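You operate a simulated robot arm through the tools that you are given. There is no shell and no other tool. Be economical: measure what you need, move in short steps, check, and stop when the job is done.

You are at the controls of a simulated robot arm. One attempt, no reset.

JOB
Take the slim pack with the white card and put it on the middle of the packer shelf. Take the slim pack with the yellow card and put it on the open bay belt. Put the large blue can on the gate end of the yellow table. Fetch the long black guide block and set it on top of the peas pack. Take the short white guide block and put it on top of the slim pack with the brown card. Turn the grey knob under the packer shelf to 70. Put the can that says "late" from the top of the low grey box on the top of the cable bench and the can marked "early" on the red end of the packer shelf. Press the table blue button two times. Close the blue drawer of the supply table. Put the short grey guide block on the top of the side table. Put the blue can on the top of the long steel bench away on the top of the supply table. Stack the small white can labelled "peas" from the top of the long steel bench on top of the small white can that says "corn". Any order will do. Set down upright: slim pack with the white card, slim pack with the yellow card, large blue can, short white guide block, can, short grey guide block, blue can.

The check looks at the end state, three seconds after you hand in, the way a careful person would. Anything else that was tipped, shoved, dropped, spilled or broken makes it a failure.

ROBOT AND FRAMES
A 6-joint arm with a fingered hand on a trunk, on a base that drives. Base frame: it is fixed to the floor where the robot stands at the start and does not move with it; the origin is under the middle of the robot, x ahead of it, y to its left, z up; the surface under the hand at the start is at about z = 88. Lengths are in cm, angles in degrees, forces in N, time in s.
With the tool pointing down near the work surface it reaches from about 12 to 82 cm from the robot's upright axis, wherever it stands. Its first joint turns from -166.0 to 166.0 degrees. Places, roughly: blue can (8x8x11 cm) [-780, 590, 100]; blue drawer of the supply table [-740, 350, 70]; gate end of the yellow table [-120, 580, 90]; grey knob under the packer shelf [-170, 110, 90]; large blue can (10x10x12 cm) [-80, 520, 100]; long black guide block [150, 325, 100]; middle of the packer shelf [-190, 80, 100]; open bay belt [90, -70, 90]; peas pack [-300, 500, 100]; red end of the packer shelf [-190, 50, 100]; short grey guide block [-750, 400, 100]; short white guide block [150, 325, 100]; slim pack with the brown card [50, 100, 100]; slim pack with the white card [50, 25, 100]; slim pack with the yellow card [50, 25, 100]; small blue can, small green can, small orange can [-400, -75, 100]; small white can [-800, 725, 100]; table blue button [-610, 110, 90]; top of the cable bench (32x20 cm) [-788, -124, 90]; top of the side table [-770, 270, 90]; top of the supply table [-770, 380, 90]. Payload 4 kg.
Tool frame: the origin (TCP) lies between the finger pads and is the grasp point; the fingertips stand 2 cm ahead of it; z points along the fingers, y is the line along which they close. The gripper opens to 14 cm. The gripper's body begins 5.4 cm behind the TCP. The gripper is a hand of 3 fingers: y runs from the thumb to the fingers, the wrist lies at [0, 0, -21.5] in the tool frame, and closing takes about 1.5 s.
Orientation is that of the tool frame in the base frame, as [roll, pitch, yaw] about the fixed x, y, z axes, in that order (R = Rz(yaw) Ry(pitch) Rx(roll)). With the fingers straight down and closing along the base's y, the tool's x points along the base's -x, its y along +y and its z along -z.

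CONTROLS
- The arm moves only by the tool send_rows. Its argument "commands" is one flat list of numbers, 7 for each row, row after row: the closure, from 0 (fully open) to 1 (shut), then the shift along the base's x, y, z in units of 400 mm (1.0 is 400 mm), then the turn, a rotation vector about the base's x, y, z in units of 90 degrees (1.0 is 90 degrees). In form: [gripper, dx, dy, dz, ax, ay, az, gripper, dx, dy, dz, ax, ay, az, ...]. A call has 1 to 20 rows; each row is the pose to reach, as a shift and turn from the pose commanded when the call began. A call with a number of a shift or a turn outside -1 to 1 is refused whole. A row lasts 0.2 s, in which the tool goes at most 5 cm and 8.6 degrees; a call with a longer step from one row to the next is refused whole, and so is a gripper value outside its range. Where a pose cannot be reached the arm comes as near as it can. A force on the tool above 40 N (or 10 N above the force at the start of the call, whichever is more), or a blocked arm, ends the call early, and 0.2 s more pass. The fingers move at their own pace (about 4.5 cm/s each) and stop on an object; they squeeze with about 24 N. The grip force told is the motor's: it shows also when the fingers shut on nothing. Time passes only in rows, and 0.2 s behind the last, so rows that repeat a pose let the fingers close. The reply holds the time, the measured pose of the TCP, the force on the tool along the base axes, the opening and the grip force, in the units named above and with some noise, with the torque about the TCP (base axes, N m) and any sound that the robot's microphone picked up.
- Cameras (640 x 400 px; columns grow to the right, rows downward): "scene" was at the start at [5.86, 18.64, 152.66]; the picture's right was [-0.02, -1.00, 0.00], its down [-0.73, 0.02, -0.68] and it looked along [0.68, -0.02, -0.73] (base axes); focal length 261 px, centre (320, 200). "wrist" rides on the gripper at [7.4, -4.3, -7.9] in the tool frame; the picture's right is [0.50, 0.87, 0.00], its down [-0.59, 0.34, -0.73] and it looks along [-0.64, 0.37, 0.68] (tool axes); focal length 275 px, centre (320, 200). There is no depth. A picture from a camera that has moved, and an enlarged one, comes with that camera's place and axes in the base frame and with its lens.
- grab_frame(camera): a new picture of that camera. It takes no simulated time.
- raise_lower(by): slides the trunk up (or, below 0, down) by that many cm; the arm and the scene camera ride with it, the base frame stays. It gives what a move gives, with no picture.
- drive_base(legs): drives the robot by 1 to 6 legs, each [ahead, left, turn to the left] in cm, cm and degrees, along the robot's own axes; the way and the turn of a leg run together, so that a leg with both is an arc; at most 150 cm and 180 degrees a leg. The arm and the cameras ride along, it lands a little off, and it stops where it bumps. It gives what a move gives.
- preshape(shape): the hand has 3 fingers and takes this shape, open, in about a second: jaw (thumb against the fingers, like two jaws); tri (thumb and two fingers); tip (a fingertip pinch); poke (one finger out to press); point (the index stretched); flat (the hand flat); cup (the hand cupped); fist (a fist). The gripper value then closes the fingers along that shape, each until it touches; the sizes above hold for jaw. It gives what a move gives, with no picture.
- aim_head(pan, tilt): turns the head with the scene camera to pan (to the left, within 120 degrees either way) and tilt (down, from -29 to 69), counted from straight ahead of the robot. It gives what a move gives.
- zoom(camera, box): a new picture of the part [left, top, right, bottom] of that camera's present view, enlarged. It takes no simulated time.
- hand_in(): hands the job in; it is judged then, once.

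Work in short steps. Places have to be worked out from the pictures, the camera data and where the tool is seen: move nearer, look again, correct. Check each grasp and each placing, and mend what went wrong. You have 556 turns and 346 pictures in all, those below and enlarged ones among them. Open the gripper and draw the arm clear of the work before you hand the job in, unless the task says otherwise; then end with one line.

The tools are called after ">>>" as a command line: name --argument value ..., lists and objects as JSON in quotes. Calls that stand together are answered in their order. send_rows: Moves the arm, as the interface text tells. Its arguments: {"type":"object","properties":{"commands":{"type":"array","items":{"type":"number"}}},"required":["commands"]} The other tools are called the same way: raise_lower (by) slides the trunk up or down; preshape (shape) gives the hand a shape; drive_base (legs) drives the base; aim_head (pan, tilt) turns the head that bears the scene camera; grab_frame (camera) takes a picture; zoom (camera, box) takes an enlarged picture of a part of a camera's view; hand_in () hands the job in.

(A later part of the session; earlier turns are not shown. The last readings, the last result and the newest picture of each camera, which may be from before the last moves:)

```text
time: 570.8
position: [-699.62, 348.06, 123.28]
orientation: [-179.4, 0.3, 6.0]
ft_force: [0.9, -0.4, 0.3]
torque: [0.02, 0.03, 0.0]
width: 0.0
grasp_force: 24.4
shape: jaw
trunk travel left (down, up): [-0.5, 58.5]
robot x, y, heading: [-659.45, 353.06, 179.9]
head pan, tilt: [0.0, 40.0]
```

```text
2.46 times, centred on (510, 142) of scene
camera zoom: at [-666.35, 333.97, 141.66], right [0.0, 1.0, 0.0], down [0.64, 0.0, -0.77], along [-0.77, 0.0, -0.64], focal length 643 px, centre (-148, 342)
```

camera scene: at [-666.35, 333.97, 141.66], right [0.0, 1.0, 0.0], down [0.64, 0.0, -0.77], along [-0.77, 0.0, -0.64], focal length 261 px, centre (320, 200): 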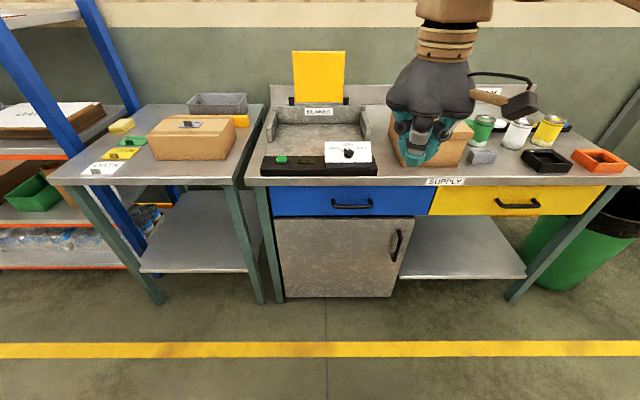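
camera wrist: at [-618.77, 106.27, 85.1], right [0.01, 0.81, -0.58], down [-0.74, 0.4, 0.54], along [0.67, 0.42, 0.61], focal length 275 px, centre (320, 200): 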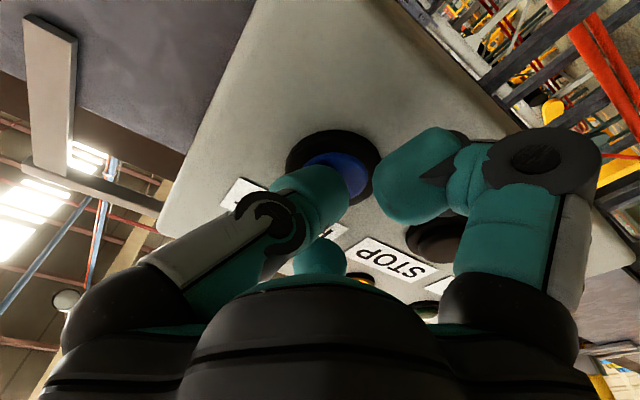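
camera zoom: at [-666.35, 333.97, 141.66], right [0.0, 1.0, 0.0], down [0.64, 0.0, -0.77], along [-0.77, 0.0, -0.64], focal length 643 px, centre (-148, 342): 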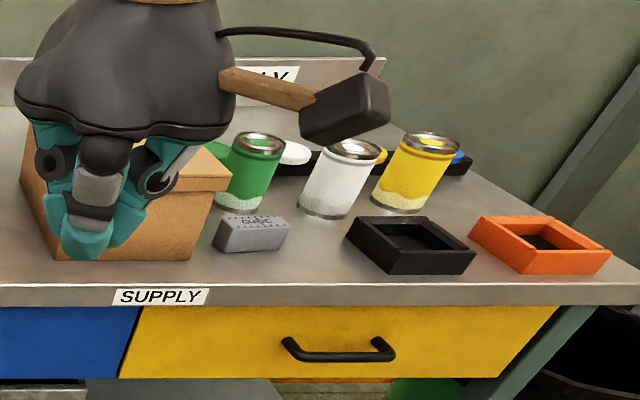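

The drawer is flush with the yellow one: closed. The grey GUIDE block sits at ≈(−752, 395). Open the hand, raise the trunk, and move in front of it.

>>> raise_lower --by 12

>>> preshape --shape "jaw"

>>> drive_base --legs '[[0, -30, 0], [24, 0, 0]]'

>>> aim_head --pan 0 --tilt 45

>>> grab_frame --camera "scene"

```text
time: 572.2
position: [-699.47, 348.08, 135.27]
orientation: [-179.6, 0.3, 6.0]
ft_force: [0.1, 0.8, 0.4]
torque: [0.02, -0.01, 0.0]
width: 0.0
grasp_force: 24.1
shape: jaw
trunk travel left (down, up): [-12.5, 46.5]
robot x, y, heading: [-659.87, 353.18, 179.9]
head pan, tilt: [0.0, 40.0]
```

```text
time: 573.1
position: [-699.6, 348.15, 135.26]
orientation: [-179.6, 0.3, 6.1]
ft_force: [0.0, -0.3, -0.6]
torque: [0.04, -0.02, -0.02]
width: 14.0
grasp_force: 0.1
shape: jaw
trunk travel left (down, up): [-12.5, 46.5]
robot x, y, heading: [-659.11, 352.81, 179.7]
head pan, tilt: [0.0, 40.0]
```

```text
time: 576.5
position: [-723.22, 377.18, 135.22]
orientation: [-179.5, 0.3, 6.4]
ft_force: [0.5, 0.2, -0.7]
torque: [-0.02, -0.01, 0.02]
width: 13.99
grasp_force: 0.0
shape: jaw
trunk travel left (down, up): [-12.5, 46.5]
robot x, y, heading: [-683.5, 382.62, -179.8]
head pan, tilt: [0.0, 40.0]
```

```text
time: 577.2
position: [-723.23, 377.23, 135.15]
orientation: [-179.5, 0.4, 6.4]
ft_force: [-0.6, 0.3, -0.3]
torque: [0.01, 0.01, -0.02]
width: 14.02
grasp_force: 0.0
shape: jaw
trunk travel left (down, up): [-12.5, 46.5]
robot x, y, heading: [-683.44, 382.33, -179.7]
head pan, tilt: [0.0, 45.0]
```

```text
163 pictures are left
camera scene: at [-689.48, 363.17, 152.93], right [0.0, 1.0, 0.0], down [0.71, 0.0, -0.71], along [-0.71, 0.0, -0.71], focal length 261 px, centre (320, 200)
```

scene: 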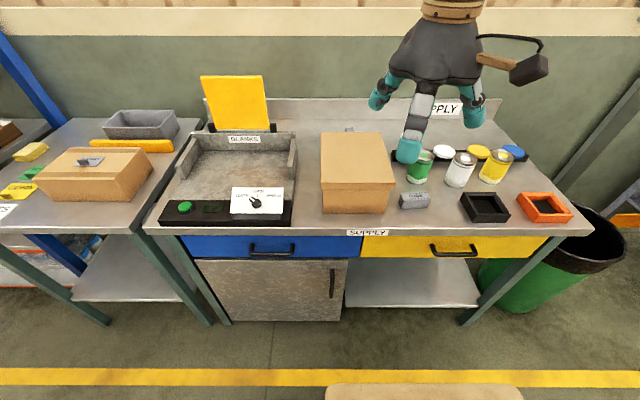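

>>> zoom --camera "scene" --box '[310, 120, 550, 245]'

>>> zoom --camera "scene" --box '[0, 90, 220, 240]'

```text
2.67 times, centred on (430, 182) of scene
camera zoom: at [-689.48, 363.17, 152.93], right [0.0, 1.0, 0.0], down [0.71, 0.0, -0.71], along [-0.71, 0.0, -0.71], focal length 697 px, centre (27, 247)
```

zoom: 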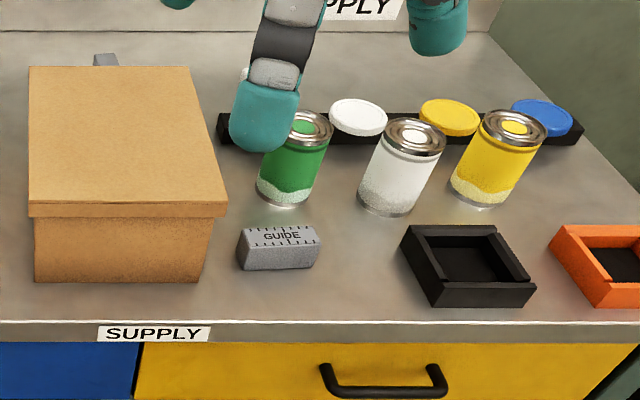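

```text
2.67 times, centred on (110, 165) of scene
camera zoom: at [-689.48, 363.17, 152.93], right [0.0, 1.0, 0.0], down [0.71, 0.0, -0.71], along [-0.71, 0.0, -0.71], focal length 697 px, centre (880, 293)
```

zoom: 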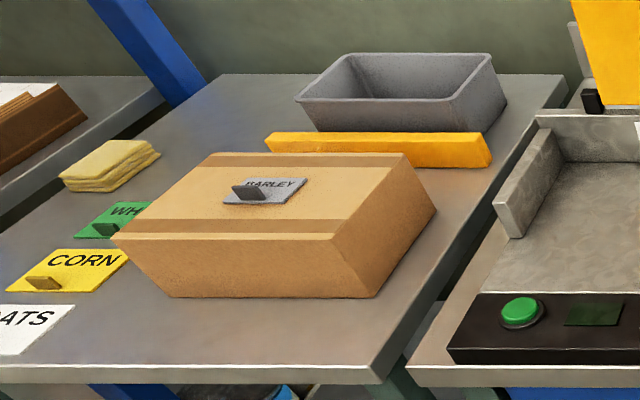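

Block ≈10×4×4 cm at (−752.2, 394.5), tight beside the cardboard box (edge y≈388). I rotate the hand −96° (thumb toward me) at a safe height first.

>>> send_rows --commands '[0.35, 0, 0.03, 0, 0, 0, -0.09, 0.35, 0, 0.06, 0, 0, 0, -0.18, 0.35, 0, 0.09, 0, 0, 0, -0.27, 0.35, 0, 0.12, 0, 0, 0, -0.36, 0.35, 0, 0.15, 0, 0, 0, -0.45, 0.35, 0, 0.18, 0, 0, 0, -0.54, 0.35, 0, 0.21, 0, 0, 0, -0.63, 0.35, 0, 0.24, 0, 0, 0, -0.72, 0.35, 0, 0.27, 0, 0, 0, -0.81, 0.35, 0, 0.3, 0, 0, 0, -0.9, 0.35, 0, 0.33, 0, 0, 0, -0.99]'

```text
time: 579.6
position: [-723.35, 390.32, 135.27]
orientation: [-179.4, 0.3, -82.8]
ft_force: [1.3, 0.1, 0.1]
torque: [-0.02, 0.01, 0.05]
width: 9.18
grasp_force: 0.2
shape: jaw
trunk travel left (down, up): [-12.5, 46.5]
robot x, y, heading: [-683.43, 382.31, -179.6]
head pan, tilt: [0.0, 45.0]
```

Rotation fine. Move over the block at z≈108 and check with the wrist camera.

>>> send_rows --commands '[0.35, -0.1, 0.015, -0.04, 0, 0, 0, 0.35, -0.2, 0.03, -0.08, 0, 0, 0, 0.35, -0.3, 0.045, -0.12, 0, 0, 0, 0.35, -0.4, 0.06, -0.2, 0, 0, 0, 0.35, -0.5, 0.075, -0.27, 0, 0, 0, 0.35, -0.58, 0.09, -0.35, 0, 0, 0, 0.35, -0.66, 0.1, -0.43, 0, 0, 0, 0.35, -0.7375, 0.105, -0.51, 0, 0, 0, 0.35, -0.7375, 0.105, -0.6, 0, 0, 0, 0.35, -0.7375, 0.105, -0.67, 0, 0, 0]'

>>> grab_frame --camera "wrist"

>>> zoom --camera "scene" --box '[310, 120, 550, 245]'

```text
refused: row 4 steps farther than a row can; nothing moved
```

```text
160 pictures are left
camera wrist: at [-718.25, 383.42, 143.17], right [-0.8, -0.6, -0.01], down [-0.42, 0.54, 0.73], along [-0.44, 0.59, -0.68], focal length 275 px, centre (320, 200)
```

wrist: 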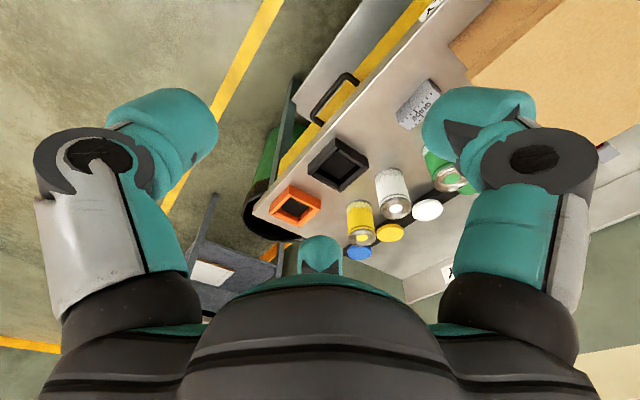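

```text
2.67 times, centred on (430, 182) of scene
camera zoom: at [-689.49, 363.2, 152.93], right [0.0, 1.0, 0.0], down [0.71, 0.0, -0.71], along [-0.71, 0.0, -0.71], focal length 697 px, centre (27, 247)
```

zoom: 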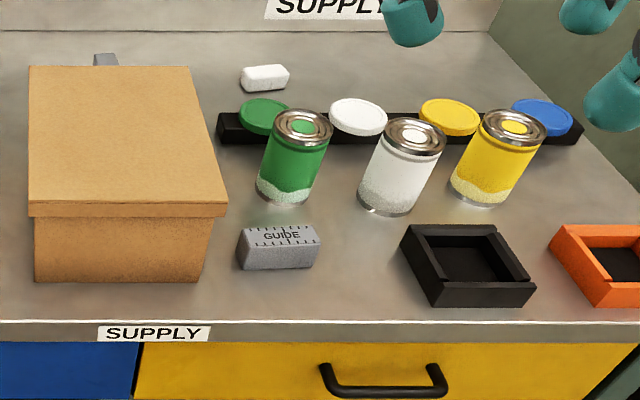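

Retry with smaller steps.

>>> send_rows --commands '[0.35, -0.1, 0.013, -0.05, 0, 0, 0, 0.35, -0.2, 0.026, -0.1, 0, 0, 0, 0.35, -0.3, 0.039, -0.15, 0, 0, 0, 0.35, -0.4, 0.052, -0.2, 0, 0, 0, 0.35, -0.5, 0.065, -0.25, 0, 0, 0, 0.35, -0.6, 0.078, -0.3, 0, 0, 0, 0.35, -0.68, 0.09, -0.37, 0, 0, 0, 0.35, -0.7375, 0.105, -0.44, 0, 0, 0, 0.35, -0.7375, 0.105, -0.54, 0, 0, 0, 0.35, -0.7375, 0.105, -0.64, 0, 0, 0]'

>>> grab_frame --camera "wrist"

>>> zoom --camera "scene" --box '[310, 120, 550, 245]'

```text
time: 581.8
position: [-752.47, 394.73, 109.35]
orientation: [-179.5, 0.3, -82.7]
ft_force: [1.1, -0.3, 0.0]
torque: [-0.03, -0.01, 0.05]
width: 9.14
grasp_force: 0.0
shape: jaw
trunk travel left (down, up): [-12.5, 46.5]
robot x, y, heading: [-683.5, 382.57, -179.6]
head pan, tilt: [0.0, 45.0]
```

```text
158 pictures are left
camera wrist: at [-747.49, 387.74, 117.2], right [-0.8, -0.61, -0.01], down [-0.42, 0.53, 0.73], along [-0.44, 0.59, -0.68], focal length 275 px, centre (320, 200)
```

wrist: 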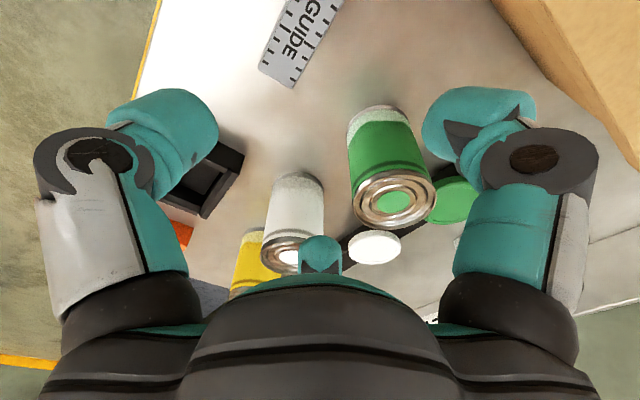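

```text
2.67 times, centred on (430, 182) of scene
camera zoom: at [-689.56, 363.19, 152.93], right [0.0, 1.0, 0.0], down [0.71, 0.0, -0.71], along [-0.71, 0.0, -0.71], focal length 697 px, centre (27, 247)
```

zoom: 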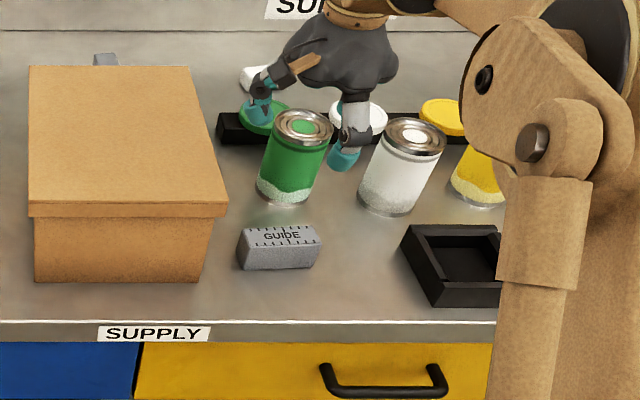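

Refine: block centre ≈(−751.2, 394). Adjust and lower to z≈91.2.

>>> send_rows --commands '[0.35, 0.014, -0.018, -0.1, 0, 0, 0, 0.35, 0.014, -0.018, -0.2, 0, 0, 0, 0.35, 0.014, -0.018, -0.28, 0, 0, 0, 0.35, 0.014, -0.018, -0.34, 0, 0, 0, 0.35, 0.014, -0.018, -0.37, 0, 0, 0, 0.35, 0.014, -0.018, -0.4, 0, 0, 0]'

>>> grab_frame --camera "wrist"

>>> zoom --camera "scene" --box '[350, 140, 510, 240]'

```text
time: 583.2
position: [-752.17, 393.84, 93.49]
orientation: [-179.5, 0.3, -82.8]
ft_force: [-0.2, -0.7, -0.2]
torque: [0.0, 0.02, 0.0]
width: 9.15
grasp_force: 0.1
shape: jaw
trunk travel left (down, up): [-12.5, 46.5]
robot x, y, heading: [-683.22, 382.43, -180.0]
head pan, tilt: [0.0, 45.0]
```

```text
156 pictures are left
camera wrist: at [-747.11, 386.9, 101.32], right [-0.8, -0.61, -0.01], down [-0.42, 0.53, 0.73], along [-0.44, 0.59, -0.68], focal length 275 px, centre (320, 200)
```

wrist: 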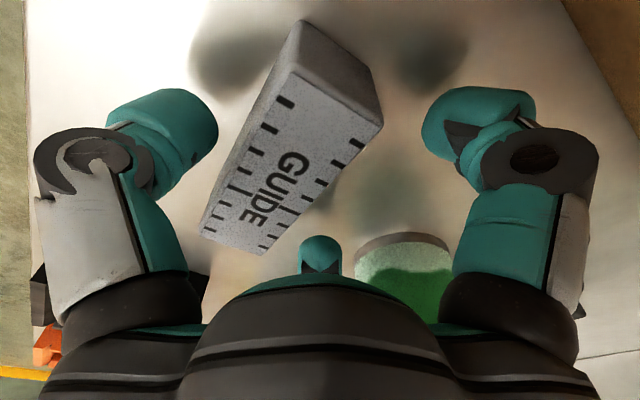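

```text
4.00 times, centred on (430, 190) of scene
camera zoom: at [-689.52, 363.19, 152.93], right [0.0, 1.0, 0.0], down [0.71, 0.0, -0.71], along [-0.71, 0.0, -0.71], focal length 1046 px, centre (-120, 240)
```

zoom: 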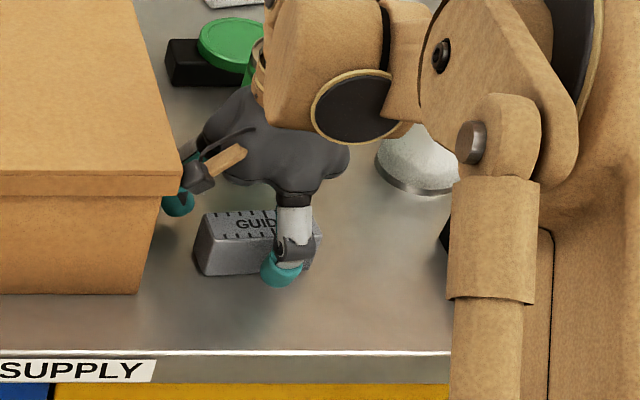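

Shift +0.8 x, +0.6 y, lower to z≈91, and close.

>>> send_rows --commands '[0.35, 0.02, 0.016, 0, 0, 0, 0, 0.35, 0.02, 0.016, -0.03, 0, 0, 0, 0.35, 0.02, 0.016, -0.062, 0, 0, 0, 0.6, 0.02, 0.016, -0.062, 0, 0, 0, 1, 0.02, 0.016, -0.062, 0, 0, 0, 1, 0.02, 0.016, -0.062, 0, 0, 0, 1, 0.02, 0.016, -0.062, 0, 0, 0, 1, 0.02, 0.016, -0.062, 0, 0, 0, 1, 0.02, 0.016, -0.062, 0, 0, 0]'

>>> grab_frame --camera "wrist"

```text
time: 583.9
position: [-751.37, 394.43, 92.06]
orientation: [-179.7, 0.4, -82.7]
ft_force: [1.2, -1.2, 28.0]
torque: [-0.5, 0.67, 0.07]
width: 9.09
grasp_force: 0.0
shape: jaw
trunk travel left (down, up): [-12.5, 46.5]
robot x, y, heading: [-683.43, 382.05, -179.9]
head pan, tilt: [0.0, 45.0]
stopped in row 3: the force on the tool passed its limit at 56 N (the readings are from after the stop); the commanded pose is now the measured one
```

```text
154 pictures are left
camera wrist: at [-746.16, 387.48, 99.89], right [-0.8, -0.61, -0.01], down [-0.41, 0.53, 0.74], along [-0.44, 0.59, -0.68], focal length 275 px, centre (320, 200)
```

wrist: 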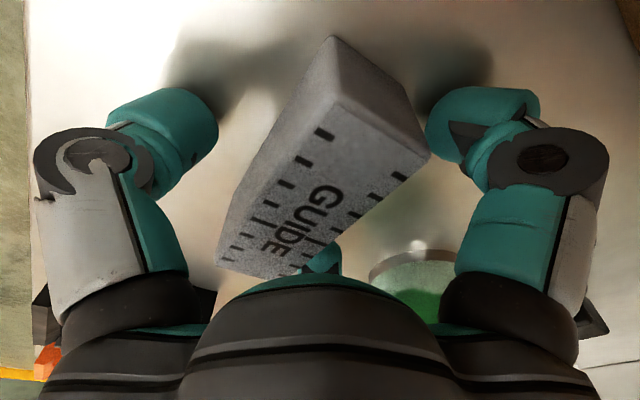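

A finger landed on the block's back edge. Lift, shift 0.9 cm toward −x, open slightly more, retry.

>>> send_rows --commands '[0.3, 0, 0, 0.04, 0, 0, 0, 0.3, -0.024, 0, 0.04, 0, 0, 0, 0.3, -0.024, 0, 0.04, 0, 0, 0, 0.3, -0.024, 0, 0.01, 0, 0, 0, 0.3, -0.024, 0, -0.01, 0, 0, 0, 0.3, -0.024, 0, -0.025, 0, 0, 0]'

>>> grab_frame --camera "wrist"

```text
time: 585.1
position: [-752.46, 394.47, 91.97]
orientation: [179.9, 0.3, -82.7]
ft_force: [2.7, 1.3, 28.6]
torque: [-0.64, 0.67, 0.1]
width: 9.68
grasp_force: 0.1
shape: jaw
trunk travel left (down, up): [-12.5, 46.5]
robot x, y, heading: [-683.07, 382.68, -179.8]
head pan, tilt: [0.0, 45.0]
stopped in row 5: the force on the tool passed its limit at 51 N (the readings are from after the stop); the commanded pose is now the measured one
```

```text
153 pictures are left
camera wrist: at [-747.25, 387.52, 99.86], right [-0.8, -0.61, 0.0], down [-0.41, 0.53, 0.74], along [-0.45, 0.59, -0.67], focal length 275 px, centre (320, 200)
```

wrist: 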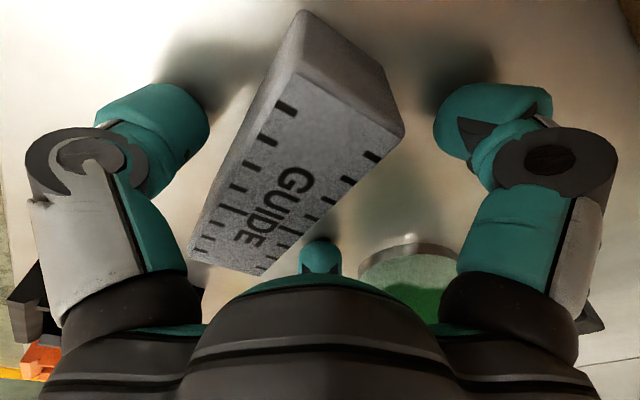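

The contact was the table itself (z≈90), so the block is 90–94 and its centre re-triangulates to (−750, 393). Reposition accordingly.

>>> send_rows --commands '[0.4, 0, 0, 0.06, 0, 0, 0, 0.4, 0.02, -0.02, 0.06, 0, 0, 0, 0.4, 0.044, -0.037, 0.06, 0, 0, 0, 0.4, 0.044, -0.037, 0.04, 0, 0, 0, 0.4, 0.044, -0.037, 0.02, 0, 0, 0, 0.4, 0.044, -0.037, 0.012, 0, 0, 0]'

>>> grab_frame --camera "wrist"

```text
time: 586.4
position: [-750.84, 393.04, 92.93]
orientation: [-179.9, 0.5, -82.7]
ft_force: [0.5, 0.2, 28.4]
torque: [0.0, -0.7, 0.03]
width: 4.54
grasp_force: 24.1
shape: jaw
trunk travel left (down, up): [-12.5, 46.5]
robot x, y, heading: [-683.32, 382.26, -179.8]
head pan, tilt: [0.0, 45.0]
stopped in row 6: the force on the tool passed its limit at 44 N (the readings are from after the stop); the commanded pose is now the measured one
```

```text
152 pictures are left
camera wrist: at [-745.64, 385.99, 100.75], right [-0.8, -0.61, 0.0], down [-0.41, 0.53, 0.74], along [-0.45, 0.59, -0.67], focal length 275 px, centre (320, 200)
```

wrist: 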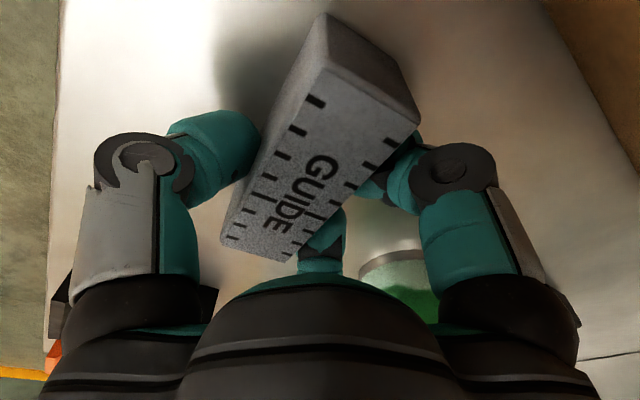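

The fingers have closed on the block already (24 N). Lift it.

>>> send_rows --commands '[1, 0, 0, 0.01, 0, 0, 0, 1, 0, 0, 0.02, 0, 0, 0, 1, 0, 0, 0.04, 0, 0, 0, 1, 0, 0, 0.08, 0, 0, 0, 1, 0, 0, 0.16, 0, 0, 0, 1, 0, 0, 0.26, 0, 0, 0, 1, 0, 0, 0.36, 0, 0, 0, 1, 0, 0, 0.48, 0, 0, 0]'

>>> grab_frame --camera "wrist"

>>> grab_frame --camera "scene"

```text
time: 588.2
position: [-751.1, 393.08, 112.22]
orientation: [-179.9, 0.4, -82.6]
ft_force: [-0.2, 0.1, -1.6]
torque: [0.04, 0.03, 0.0]
width: 4.36
grasp_force: 24.3
shape: jaw
trunk travel left (down, up): [-12.5, 46.5]
robot x, y, heading: [-683.34, 381.85, -179.7]
head pan, tilt: [0.0, 45.0]
```

```text
151 pictures are left
camera wrist: at [-745.92, 386.13, 119.97], right [-0.8, -0.61, -0.01], down [-0.41, 0.53, 0.74], along [-0.44, 0.59, -0.67], focal length 275 px, centre (320, 200)
```

wrist: 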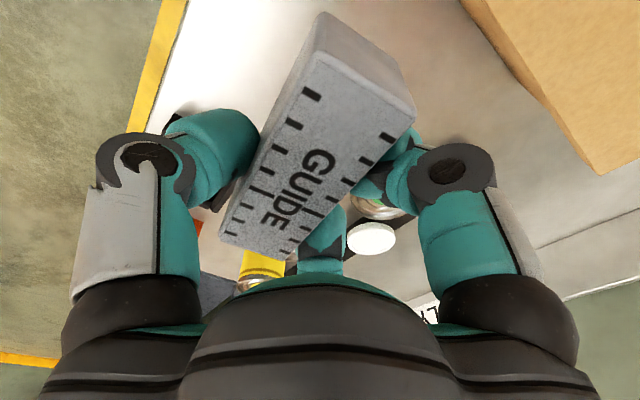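

```text
150 pictures are left
camera scene: at [-689.53, 363.19, 152.93], right [-0.01, 1.0, 0.0], down [0.71, 0.0, -0.71], along [-0.71, 0.0, -0.71], focal length 261 px, centre (320, 200)
```

scene: 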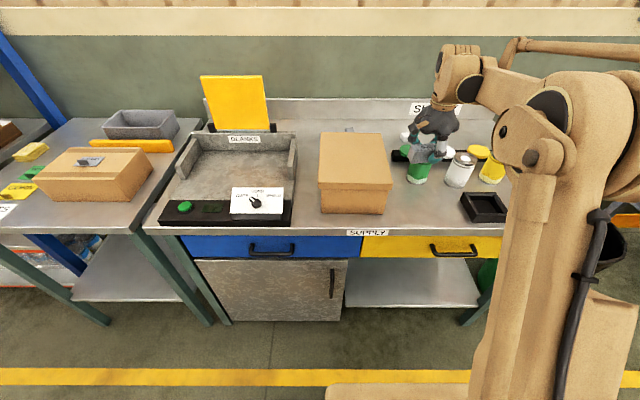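

Block held level. Raise, fold in, and drive 107 cm left to the side table.

>>> send_rows --commands '[1, 0.05, 0, 0.1, 0, 0, 0, 1, 0.15, 0, 0.16, 0, 0, 0, 1, 0.25, 0, 0.2, 0, 0, 0, 1, 0.35, 0, 0.25, 0, 0, 0, 1, 0.45, 0, 0.25, 0, 0, 0, 1, 0.55, 0, 0.25, 0, 0, 0, 1, 0.65, 0, 0.25, 0, 0, 0]'

>>> drive_base --legs '[[0, 107, 0]]'

>>> grab_frame --camera "scene"

```text
time: 589.8
position: [-724.82, 393.05, 121.73]
orientation: [-179.9, 0.6, -82.6]
ft_force: [0.3, -0.1, 0.1]
torque: [0.02, -0.02, 0.0]
width: 4.34
grasp_force: 24.4
shape: jaw
trunk travel left (down, up): [-12.5, 46.5]
robot x, y, heading: [-683.11, 381.94, -179.9]
head pan, tilt: [0.0, 45.0]
```

```text
time: 595.3
position: [-724.68, 284.73, 121.85]
orientation: [-179.9, 0.3, -82.9]
ft_force: [-0.3, -0.2, -1.4]
torque: [0.01, 0.0, 0.01]
width: 4.37
grasp_force: 23.4
shape: jaw
trunk travel left (down, up): [-12.5, 46.5]
robot x, y, heading: [-682.94, 273.79, -179.8]
head pan, tilt: [0.0, 45.0]
```

```text
149 pictures are left
camera scene: at [-689.33, 254.75, 152.93], right [0.0, 1.0, 0.0], down [0.71, 0.0, -0.71], along [-0.71, 0.0, -0.71], focal length 261 px, centre (320, 200)
```

scene: 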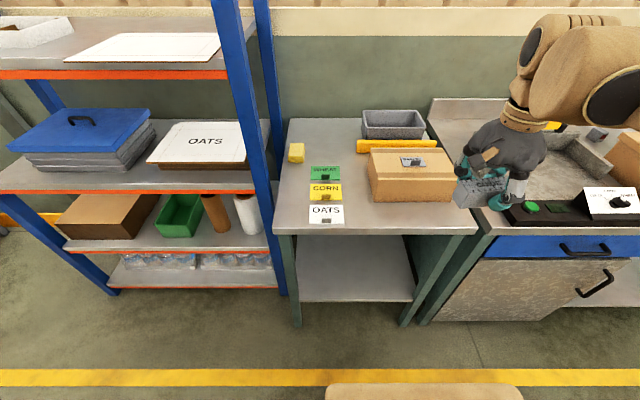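

Target centre (−745, 283). Extend and lower.

>>> send_rows --commands '[1, -0.1, -0.01, 0, 0, 0, 0, 1, -0.2, -0.02, 0, 0, 0, 0, 1, -0.3, -0.03, 0, 0, 0, 0, 1, -0.4, -0.043, 0, 0, 0, 0, 1, -0.515, -0.043, 0, 0, 0, 0, 1, -0.515, -0.043, -0.1, 0, 0, 0, 1, -0.515, -0.043, -0.2, 0, 0, 0, 1, -0.515, -0.043, -0.3, 0, 0, 0, 1, -0.515, -0.043, -0.4, 0, 0, 0, 1, -0.515, -0.043, -0.5, 0, 0, 0, 1, -0.515, -0.043, -0.6, 0, 0, 0]'

>>> zoom --camera "scene" --box '[280, 120, 480, 245]'

>>> grab_frame --camera "wrist"

```text
time: 597.7
position: [-745.28, 283.16, 97.74]
orientation: [-179.9, 0.3, -83.0]
ft_force: [-0.9, -0.3, -0.9]
torque: [0.01, 0.04, 0.01]
width: 4.35
grasp_force: 23.7
shape: jaw
trunk travel left (down, up): [-12.5, 46.5]
robot x, y, heading: [-683.07, 273.68, -180.1]
head pan, tilt: [0.0, 45.0]
```

```text
3.20 times, centred on (380, 182) of scene
camera zoom: at [-689.42, 254.78, 152.93], right [0.0, 1.0, 0.0], down [0.71, 0.0, -0.71], along [-0.71, 0.0, -0.71], focal length 836 px, centre (128, 256)
```

zoom: 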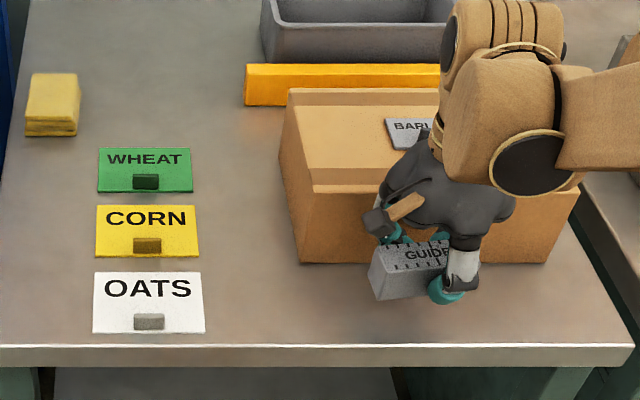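

```text
147 pictures are left
camera wrist: at [-740.05, 276.21, 105.56], right [-0.8, -0.6, -0.01], down [-0.41, 0.54, 0.74], along [-0.44, 0.59, -0.67], focal length 275 px, centre (320, 200)
```

wrist: 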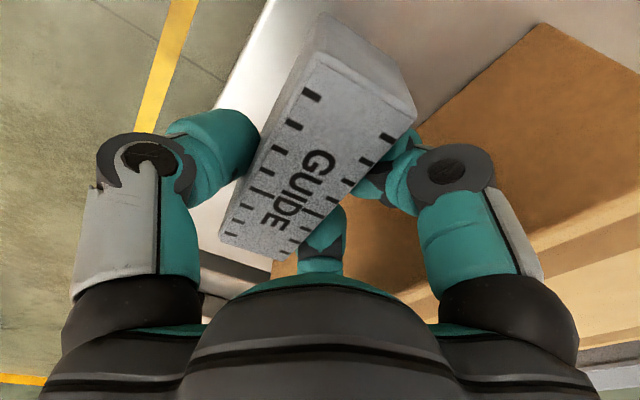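

Shift 1.5 cm toward me to keep the palm off the cardboard box, then lower gently.

>>> send_rows --commands '[1, 0.038, 0, 0, 0, 0, 0, 1, 0.038, 0, -0.03, 0, 0, 0, 1, 0.038, 0, -0.06, 0, 0, 0, 1, 0.038, 0, -0.08, 0, 0, 0, 1, 0.038, 0, -0.09, 0, 0, 0, 1, 0.038, 0, -0.1, 0, 0, 0, 1, 0.038, 0, -0.11, 0, 0, 0, 1, 0.038, 0, -0.12, 0, 0, 0, 1, 0.038, 0, -0.13, 0, 0, 0, 1, 0.038, 0, -0.14, 0, 0, 0]'

>>> zoom --camera "scene" --box '[280, 120, 480, 245]'

```text
time: 599.8
position: [-743.79, 283.12, 92.83]
orientation: [179.8, 0.5, -83.0]
ft_force: [-2.5, 0.0, 28.4]
torque: [0.05, -0.66, 0.04]
width: 4.54
grasp_force: 24.0
shape: jaw
trunk travel left (down, up): [-12.5, 46.5]
robot x, y, heading: [-683.55, 274.21, -179.9]
head pan, tilt: [0.0, 45.0]
stopped in row 10: the force on the tool passed its limit at 46 N (the readings are from after the stop); the commanded pose is now the measured one
```

```text
3.20 times, centred on (380, 182) of scene
camera zoom: at [-689.14, 254.74, 152.96], right [0.0, 1.0, 0.0], down [0.71, 0.0, -0.71], along [-0.71, 0.0, -0.71], focal length 836 px, centre (128, 256)
```

zoom: 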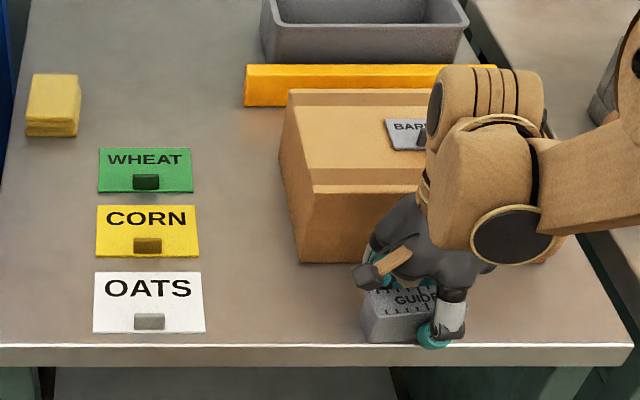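

On the table. Open a little, rise.

>>> send_rows --commands '[0.55, 0, 0, 0.008, 0, 0, 0, 0.55, 0, 0, 0.008, 0, 0, 0, 0.5, 0, 0, 0.008, 0, 0, 0, 0.5, 0, 0, 0.008, 0, 0, 0, 0.5, 0, 0, 0.008, 0, 0, 0, 0.5, 0, 0, 0.03, 0, 0, 0, 0.5, 0, 0, 0.08, 0, 0, 0, 0.5, 0.02, 0, 0.16, 0, 0, 0, 0.5, 0.05, 0, 0.26, 0, 0, 0, 0.5, 0.1, 0, 0.36, 0, 0, 0, 0.5, 0.16, 0, 0.46, 0, 0, 0, 0.3, 0.26, 0, 0.52, 0, 0, 0, 0, 0.36, 0, 0.56, 0, 0, 0]'

>>> zoom --camera "scene" --box '[280, 120, 480, 245]'

```text
time: 602.6
position: [-729.17, 283.05, 115.04]
orientation: [180.0, 0.5, -83.0]
ft_force: [1.0, 0.3, 0.2]
torque: [-0.02, 0.03, 0.01]
width: 12.01
grasp_force: 0.0
shape: jaw
trunk travel left (down, up): [-12.5, 46.5]
robot x, y, heading: [-683.49, 274.15, -179.9]
head pan, tilt: [0.0, 45.0]
```

```text
3.20 times, centred on (380, 182) of scene
camera zoom: at [-689.22, 254.76, 152.93], right [0.0, 1.0, 0.0], down [0.71, 0.0, -0.71], along [-0.71, 0.0, -0.71], focal length 836 px, centre (128, 256)
```

zoom: 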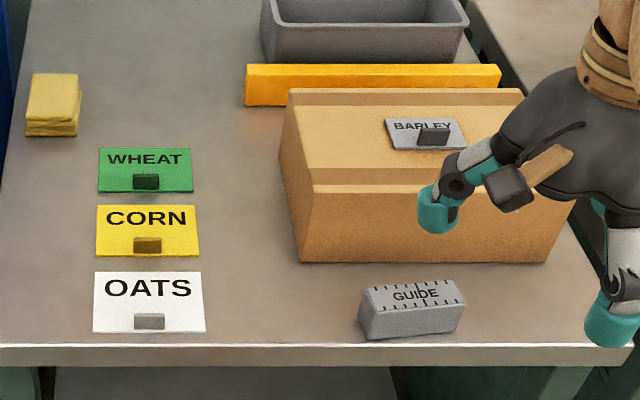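

Grey block is on the side table. Return the hand yaw to neutral and drive north toward the long steel bench.

>>> send_rows --commands '[0, 0.02, 0, 0.02, 0, 0, 0.09, 0, 0.04, 0, 0.04, 0, 0, 0.18, 0, 0.06, 0, 0.06, 0, 0, 0.27, 0, 0.08, 0, 0.08, 0, 0, 0.36, 0, 0.1, 0, 0.1, 0, 0, 0.45, 0, 0.12, 0, 0.1, 0, 0, 0.54, 0, 0.12, 0, 0.1, 0, 0, 0.63, 0, 0.12, 0, 0.1, 0, 0, 0.72, 0, 0.12, 0, 0.1, 0, 0, 0.81, 0, 0.12, 0, 0.1, 0, 0, 0.9]'

>>> drive_base --legs '[[-5, -140, 0], [0, -120, 0]]'

>>> aim_head --pan -15 --tilt 25

>>> grab_frame --camera "scene"

```text
time: 604.8
position: [-724.57, 283.05, 119.21]
orientation: [180.0, 0.5, -1.8]
ft_force: [-0.4, 0.1, 0.1]
torque: [0.0, 0.01, 0.01]
width: 13.95
grasp_force: 0.1
shape: jaw
trunk travel left (down, up): [-12.5, 46.5]
robot x, y, heading: [-682.93, 274.09, -180.0]
head pan, tilt: [0.0, 45.0]
```

```text
time: 617.4
position: [-724.9, 541.81, 119.1]
orientation: [180.0, 0.4, -0.3]
ft_force: [0.2, -0.1, -1.0]
torque: [0.0, -0.01, -0.02]
width: 14.0
grasp_force: 0.1
shape: jaw
trunk travel left (down, up): [-12.5, 46.5]
robot x, y, heading: [-683.19, 533.54, -178.2]
head pan, tilt: [0.0, 45.0]
```

```text
time: 618.3
position: [-724.94, 541.85, 119.24]
orientation: [180.0, 0.4, -0.2]
ft_force: [0.0, -0.4, 0.0]
torque: [0.0, -0.01, -0.04]
width: 13.99
grasp_force: 0.0
shape: jaw
trunk travel left (down, up): [-12.5, 46.5]
robot x, y, heading: [-682.8, 533.76, -178.2]
head pan, tilt: [-15.0, 25.0]
```

```text
144 pictures are left
camera scene: at [-689.68, 516.88, 155.98], right [0.23, 0.97, 0.0], down [0.41, -0.1, -0.91], along [-0.88, 0.21, -0.42], focal length 261 px, centre (320, 200)
```

scene: 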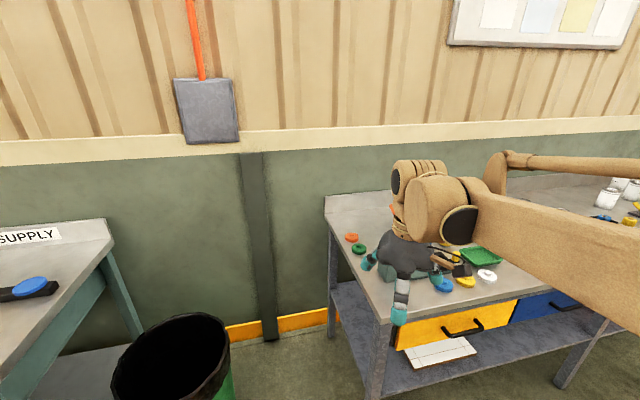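

Move another 60 cm right and look over the bench.

>>> drive_base --legs '[[0, -70, -1.8]]'

>>> aim_head --pan 0 --tilt 35

>>> grab_frame --camera "scene"

>>> aim_head --pan -40 --tilt 30

>>> grab_frame --camera "scene"

```text
time: 622.1
position: [-725.82, 612.42, 119.07]
orientation: [-180.0, 0.6, -1.9]
ft_force: [-0.2, 0.5, 0.1]
torque: [0.02, 0.0, 0.03]
width: 14.0
grasp_force: 0.0
shape: jaw
trunk travel left (down, up): [-12.5, 46.5]
robot x, y, heading: [-684.29, 603.37, -179.8]
head pan, tilt: [-15.0, 25.0]
```

```text
time: 622.8
position: [-726.0, 612.28, 119.23]
orientation: [-180.0, 0.5, -1.9]
ft_force: [0.1, 0.2, 0.5]
torque: [0.01, 0.01, -0.01]
width: 13.99
grasp_force: 0.1
shape: jaw
trunk travel left (down, up): [-12.5, 46.5]
robot x, y, heading: [-684.2, 603.31, -179.8]
head pan, tilt: [0.0, 35.0]
```

```text
143 pictures are left
camera scene: at [-691.19, 584.13, 154.42], right [0.0, 1.0, 0.0], down [0.57, 0.0, -0.82], along [-0.82, 0.0, -0.57], focal length 261 px, centre (320, 200)
```

scene: 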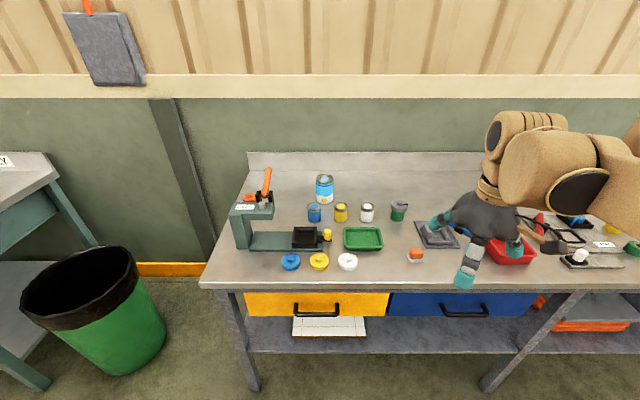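

```text
time: 623.9
position: [-725.85, 612.27, 119.1]
orientation: [179.9, 0.5, -1.8]
ft_force: [0.7, 0.8, 0.0]
torque: [0.02, 0.02, 0.0]
width: 13.99
grasp_force: 0.1
shape: jaw
trunk travel left (down, up): [-12.5, 46.5]
robot x, y, heading: [-684.18, 603.46, -180.0]
head pan, tilt: [-40.0, 30.0]
```

```text
142 pictures are left
camera scene: at [-689.33, 589.94, 155.19], right [0.64, 0.77, 0.0], down [0.38, -0.32, -0.87], along [-0.67, 0.55, -0.5], focal length 261 px, centre (320, 200)
```

scene: 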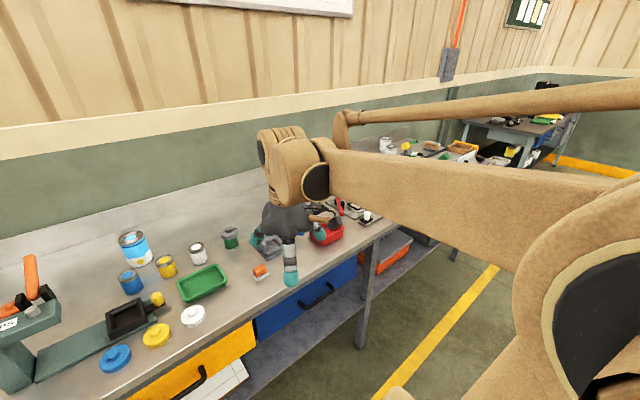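

The blue can (8×11) stands at ≈(−781, 586). Move in 25 cm and 10 cm left, zoom.

>>> drive_base --legs '[[25, 12, 0]]'

>>> aim_head --pan 0 --tilt 40

>>> zoom --camera "scene" --box '[240, 100, 480, 250]'

```text
time: 625.8
position: [-750.31, 600.04, 119.12]
orientation: [180.0, 0.4, -1.7]
ft_force: [-0.7, -0.1, 0.3]
torque: [0.01, -0.02, 0.02]
width: 13.97
grasp_force: 0.1
shape: jaw
trunk travel left (down, up): [-12.5, 46.5]
robot x, y, heading: [-708.81, 590.91, -179.6]
head pan, tilt: [-40.0, 30.0]
```

```text
time: 626.9
position: [-750.21, 599.98, 119.24]
orientation: [-180.0, 0.5, -1.7]
ft_force: [-0.4, 0.7, -0.4]
torque: [-0.03, -0.01, -0.03]
width: 13.98
grasp_force: 0.1
shape: jaw
trunk travel left (down, up): [-12.5, 46.5]
robot x, y, heading: [-708.57, 591.24, -179.7]
head pan, tilt: [0.0, 40.0]
```

```text
2.67 times, centred on (360, 175) of scene
camera zoom: at [-715.1, 571.94, 153.66], right [0.0, 1.0, 0.0], down [0.64, 0.0, -0.77], along [-0.77, 0.0, -0.64], focal length 697 px, centre (213, 267)
```

zoom: 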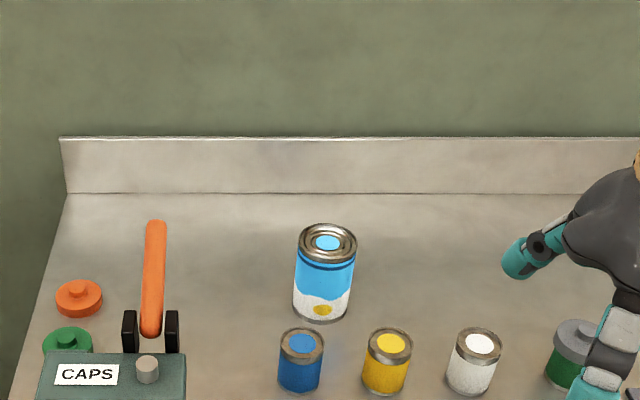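

Blue can at ≈(−783.7, 586.1), top z≈101. Move above it with a partly closed hand.

>>> send_rows --commands '[0.2, -0.1, -0.043, 0, 0, 0, 0, 0.2, -0.2, -0.086, 0, 0, 0, 0, 0.2, -0.3, -0.13, 0, 0, 0, 0, 0.2, -0.4, -0.173, 0, 0, 0, 0, 0.2, -0.5, -0.216, 0, 0, 0, 0, 0.2, -0.6, -0.26, 0, 0, 0, 0, 0.2, -0.7, -0.3, 0, 0, 0, 0, 0.2, -0.8, -0.3475, 0, 0, 0, 0, 0.2, -0.8375, -0.3475, -0.05, 0, 0, 0, 0.2, -0.8375, -0.3475, -0.12, 0, 0, 0]'

>>> grab_frame --camera "wrist"

>>> zoom --camera "scene" --box '[240, 100, 480, 250]'

```text
time: 629.1
position: [-783.7, 586.17, 114.16]
orientation: [180.0, 0.3, -1.7]
ft_force: [0.0, -0.3, -0.2]
torque: [-0.04, -0.06, -0.01]
width: 11.22
grasp_force: 0.0
shape: jaw
trunk travel left (down, up): [-12.5, 46.5]
robot x, y, heading: [-708.33, 591.08, -179.7]
head pan, tilt: [0.0, 40.0]
```

```text
140 pictures are left
camera wrist: at [-776.1, 590.01, 122.07], right [0.47, -0.88, 0.0], down [-0.59, -0.32, 0.74], along [-0.65, -0.35, -0.67], focal length 275 px, centre (320, 200)
```

wrist: 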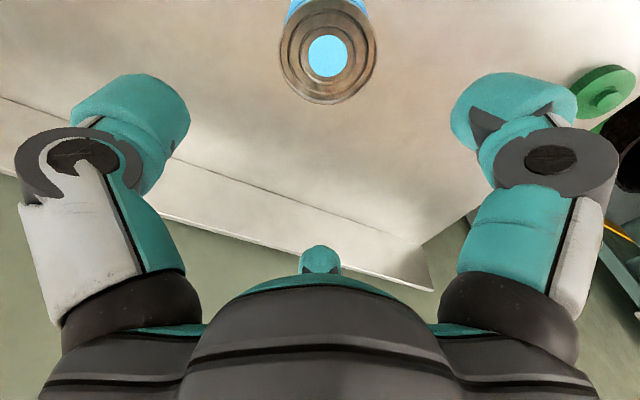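

```text
2.67 times, centred on (360, 175) of scene
camera zoom: at [-715.13, 571.92, 153.65], right [-0.01, 1.0, 0.0], down [0.64, 0.0, -0.77], along [-0.77, 0.0, -0.64], focal length 697 px, centre (213, 267)
```

zoom: 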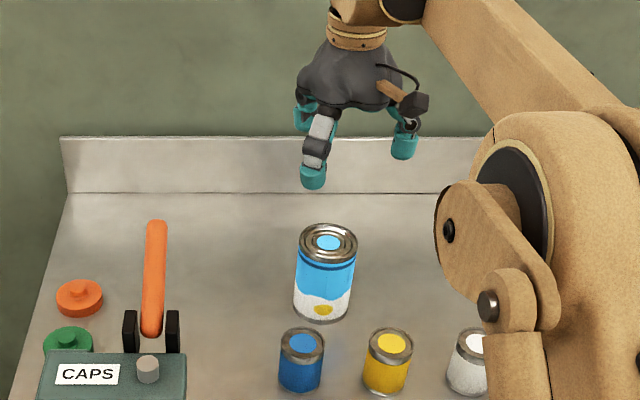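

Well centred. Lower and grip.

>>> send_rows --commands '[0.2, 0.012, -0.008, -0.1, 0, 0, 0, 0.2, 0.012, -0.008, -0.2, 0, 0, 0, 0.2, 0.012, -0.008, -0.28, 0, 0, 0, 0.2, 0.012, -0.008, -0.34, 0, 0, 0, 0.2, 0.012, -0.008, -0.39, 0, 0, 0, 0.2, 0.012, -0.008, -0.43, 0, 0, 0, 0.6, 0.012, -0.008, -0.43, 0, 0, 0, 1, 0.012, -0.008, -0.43, 0, 0, 0, 1, 0.012, -0.008, -0.43, 0, 0, 0, 1, 0.012, -0.008, -0.43, 0, 0, 0, 1, 0.012, -0.008, -0.43, 0, 0, 0, 1, 0.012, -0.008, -0.43, 0, 0, 0]'

>>> send_rows --commands '[1, 0, 0, 0.03, 0, 0, 0, 1, 0, 0, 0.1, 0, 0, 0, 1, 0, 0, 0.2, 0, 0, 0, 1, 0, 0, 0.3, 0, 0, 0, 1, 0, 0, 0.4, 0, 0, 0, 1, 0, 0, 0.5, 0, 0, 0, 1, 0, 0, 0.6, 0, 0, 0]'

>>> grab_frame --camera "wrist"

>>> zoom --camera "scene" --box '[240, 50, 560, 250]'

```text
time: 631.7
position: [-783.4, 585.9, 96.89]
orientation: [-180.0, 0.4, -1.8]
ft_force: [-0.3, -0.3, 0.0]
torque: [-0.01, 0.02, 0.01]
width: 6.59
grasp_force: 24.1
shape: jaw
trunk travel left (down, up): [-12.5, 46.5]
robot x, y, heading: [-708.64, 591.14, -179.7]
head pan, tilt: [0.0, 40.0]
```

```text
time: 633.3
position: [-783.05, 585.79, 121.14]
orientation: [-180.0, 0.4, -1.7]
ft_force: [0.1, 0.5, -0.1]
torque: [-0.01, -0.02, -0.01]
width: 6.64
grasp_force: 23.5
shape: jaw
trunk travel left (down, up): [-12.5, 46.5]
robot x, y, heading: [-708.54, 591.38, -179.8]
head pan, tilt: [0.0, 40.0]
```

```text
138 pictures are left
camera wrist: at [-775.36, 589.74, 128.93], right [0.47, -0.88, 0.0], down [-0.59, -0.32, 0.74], along [-0.65, -0.35, -0.67], focal length 275 px, centre (320, 200)
```

wrist: 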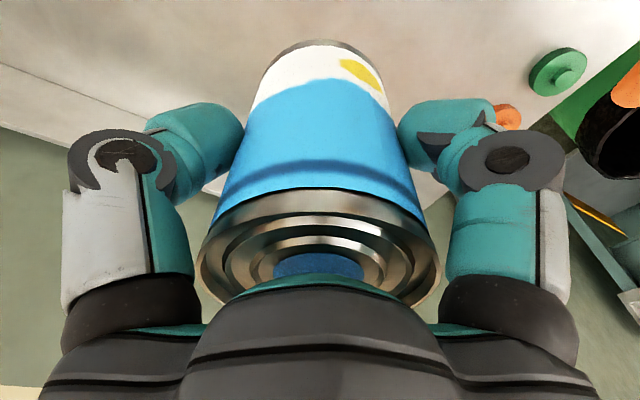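

```text
2.00 times, centred on (400, 150) of scene
camera zoom: at [-715.15, 571.93, 153.65], right [-0.01, 1.0, 0.0], down [0.64, 0.0, -0.77], along [-0.77, 0.0, -0.64], focal length 523 px, centre (160, 300)
```

zoom: 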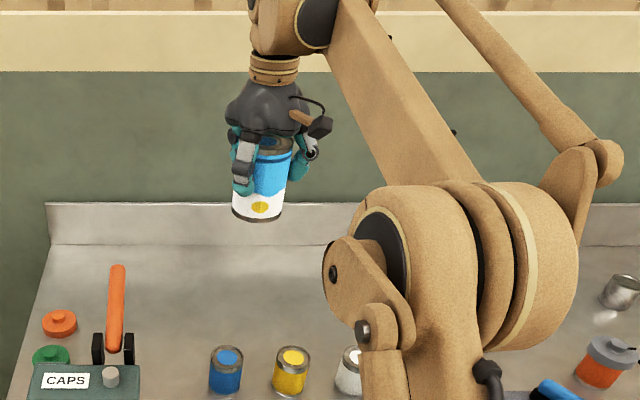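

Can held. Fold in, back off past the bin, and go to the supply table.

>>> send_rows --commands '[1, 0.1, 0, 0, 0, 0, 0, 1, 0.2, 0, 0, 0, 0, 0, 1, 0.3, 0, 0, 0, 0, 0, 1, 0.4, 0, 0, 0, 0, 0, 1, 0.5, 0.02, 0, 0, 0, 0, 1, 0.6, 0.05, 0, 0, 0, 0, 1, 0.7, 0.08, 0, 0, 0, 0, 1, 0.8, 0.1, 0, 0, 0, 0]'

>>> drive_base --legs '[[-28, 0, 0], [0, 100, 0], [0, 98, 0]]'

>>> grab_frame --camera "scene"

```text
time: 635.1
position: [-751.26, 590.12, 121.33]
orientation: [179.9, 0.5, -1.6]
ft_force: [-0.8, 0.7, -1.2]
torque: [-0.04, 0.03, 0.02]
width: 6.62
grasp_force: 24.1
shape: jaw
trunk travel left (down, up): [-12.5, 46.5]
robot x, y, heading: [-708.6, 591.03, -179.7]
head pan, tilt: [0.0, 40.0]
```

```text
time: 646.7
position: [-718.37, 388.06, 121.21]
orientation: [179.9, 0.5, 0.3]
ft_force: [0.6, -0.4, -1.8]
torque: [-0.02, 0.01, -0.01]
width: 6.56
grasp_force: 24.4
shape: jaw
trunk travel left (down, up): [-12.5, 46.5]
robot x, y, heading: [-675.7, 390.83, -177.8]
head pan, tilt: [0.0, 40.0]
```

```text
136 pictures are left
camera scene: at [-681.51, 371.14, 153.65], right [-0.04, 1.0, 0.0], down [0.64, 0.03, -0.77], along [-0.77, -0.03, -0.64], focal length 261 px, centre (320, 200)
```

scene: 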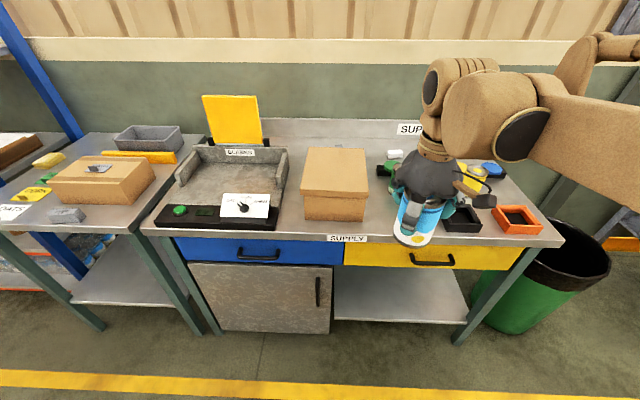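

Place it at ≈(−751, 398.5), between the box and the black tray.

>>> send_rows --commands '[1, -0.1, 0.032, 0, 0, 0, 0, 1, -0.2, 0.064, 0, 0, 0, 0, 1, -0.3, 0.096, 0, 0, 0, 0, 1, -0.4, 0.128, 0, 0, 0, 0, 1, -0.5, 0.16, 0, 0, 0, 0, 1, -0.6, 0.192, 0, 0, 0, 0, 1, -0.7, 0.225, 0, 0, 0, 0, 1, -0.815, 0.26, 0, 0, 0, 0, 1, -0.815, 0.26, -0.1, 0, 0, 0, 1, -0.815, 0.26, -0.2, 0, 0, 0, 1, -0.815, 0.26, -0.3, 0, 0, 0, 1, -0.815, 0.26, -0.4, 0, 0, 0, 1, -0.815, 0.26, -0.5, 0, 0, 0, 1, -0.815, 0.26, -0.56, 0, 0, 0]'

>>> zoom --camera "scene" --box '[290, 100, 530, 250]'

```text
time: 649.7
position: [-751.06, 398.8, 98.85]
orientation: [179.9, 0.4, 0.3]
ft_force: [1.1, 1.1, -1.5]
torque: [0.02, -0.05, -0.02]
width: 6.57
grasp_force: 23.9
shape: jaw
trunk travel left (down, up): [-12.5, 46.5]
robot x, y, heading: [-676.07, 390.57, -177.7]
head pan, tilt: [0.0, 40.0]
```

```text
2.67 times, centred on (410, 175) of scene
camera zoom: at [-681.58, 371.19, 153.65], right [-0.04, 1.0, 0.0], down [0.64, 0.03, -0.77], along [-0.77, -0.03, -0.64], focal length 697 px, centre (80, 267)
```

zoom: 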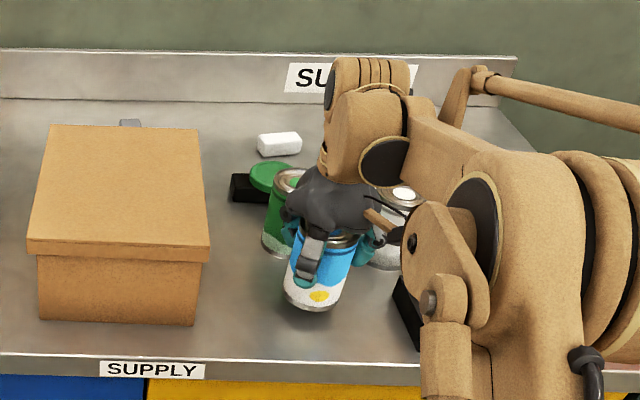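

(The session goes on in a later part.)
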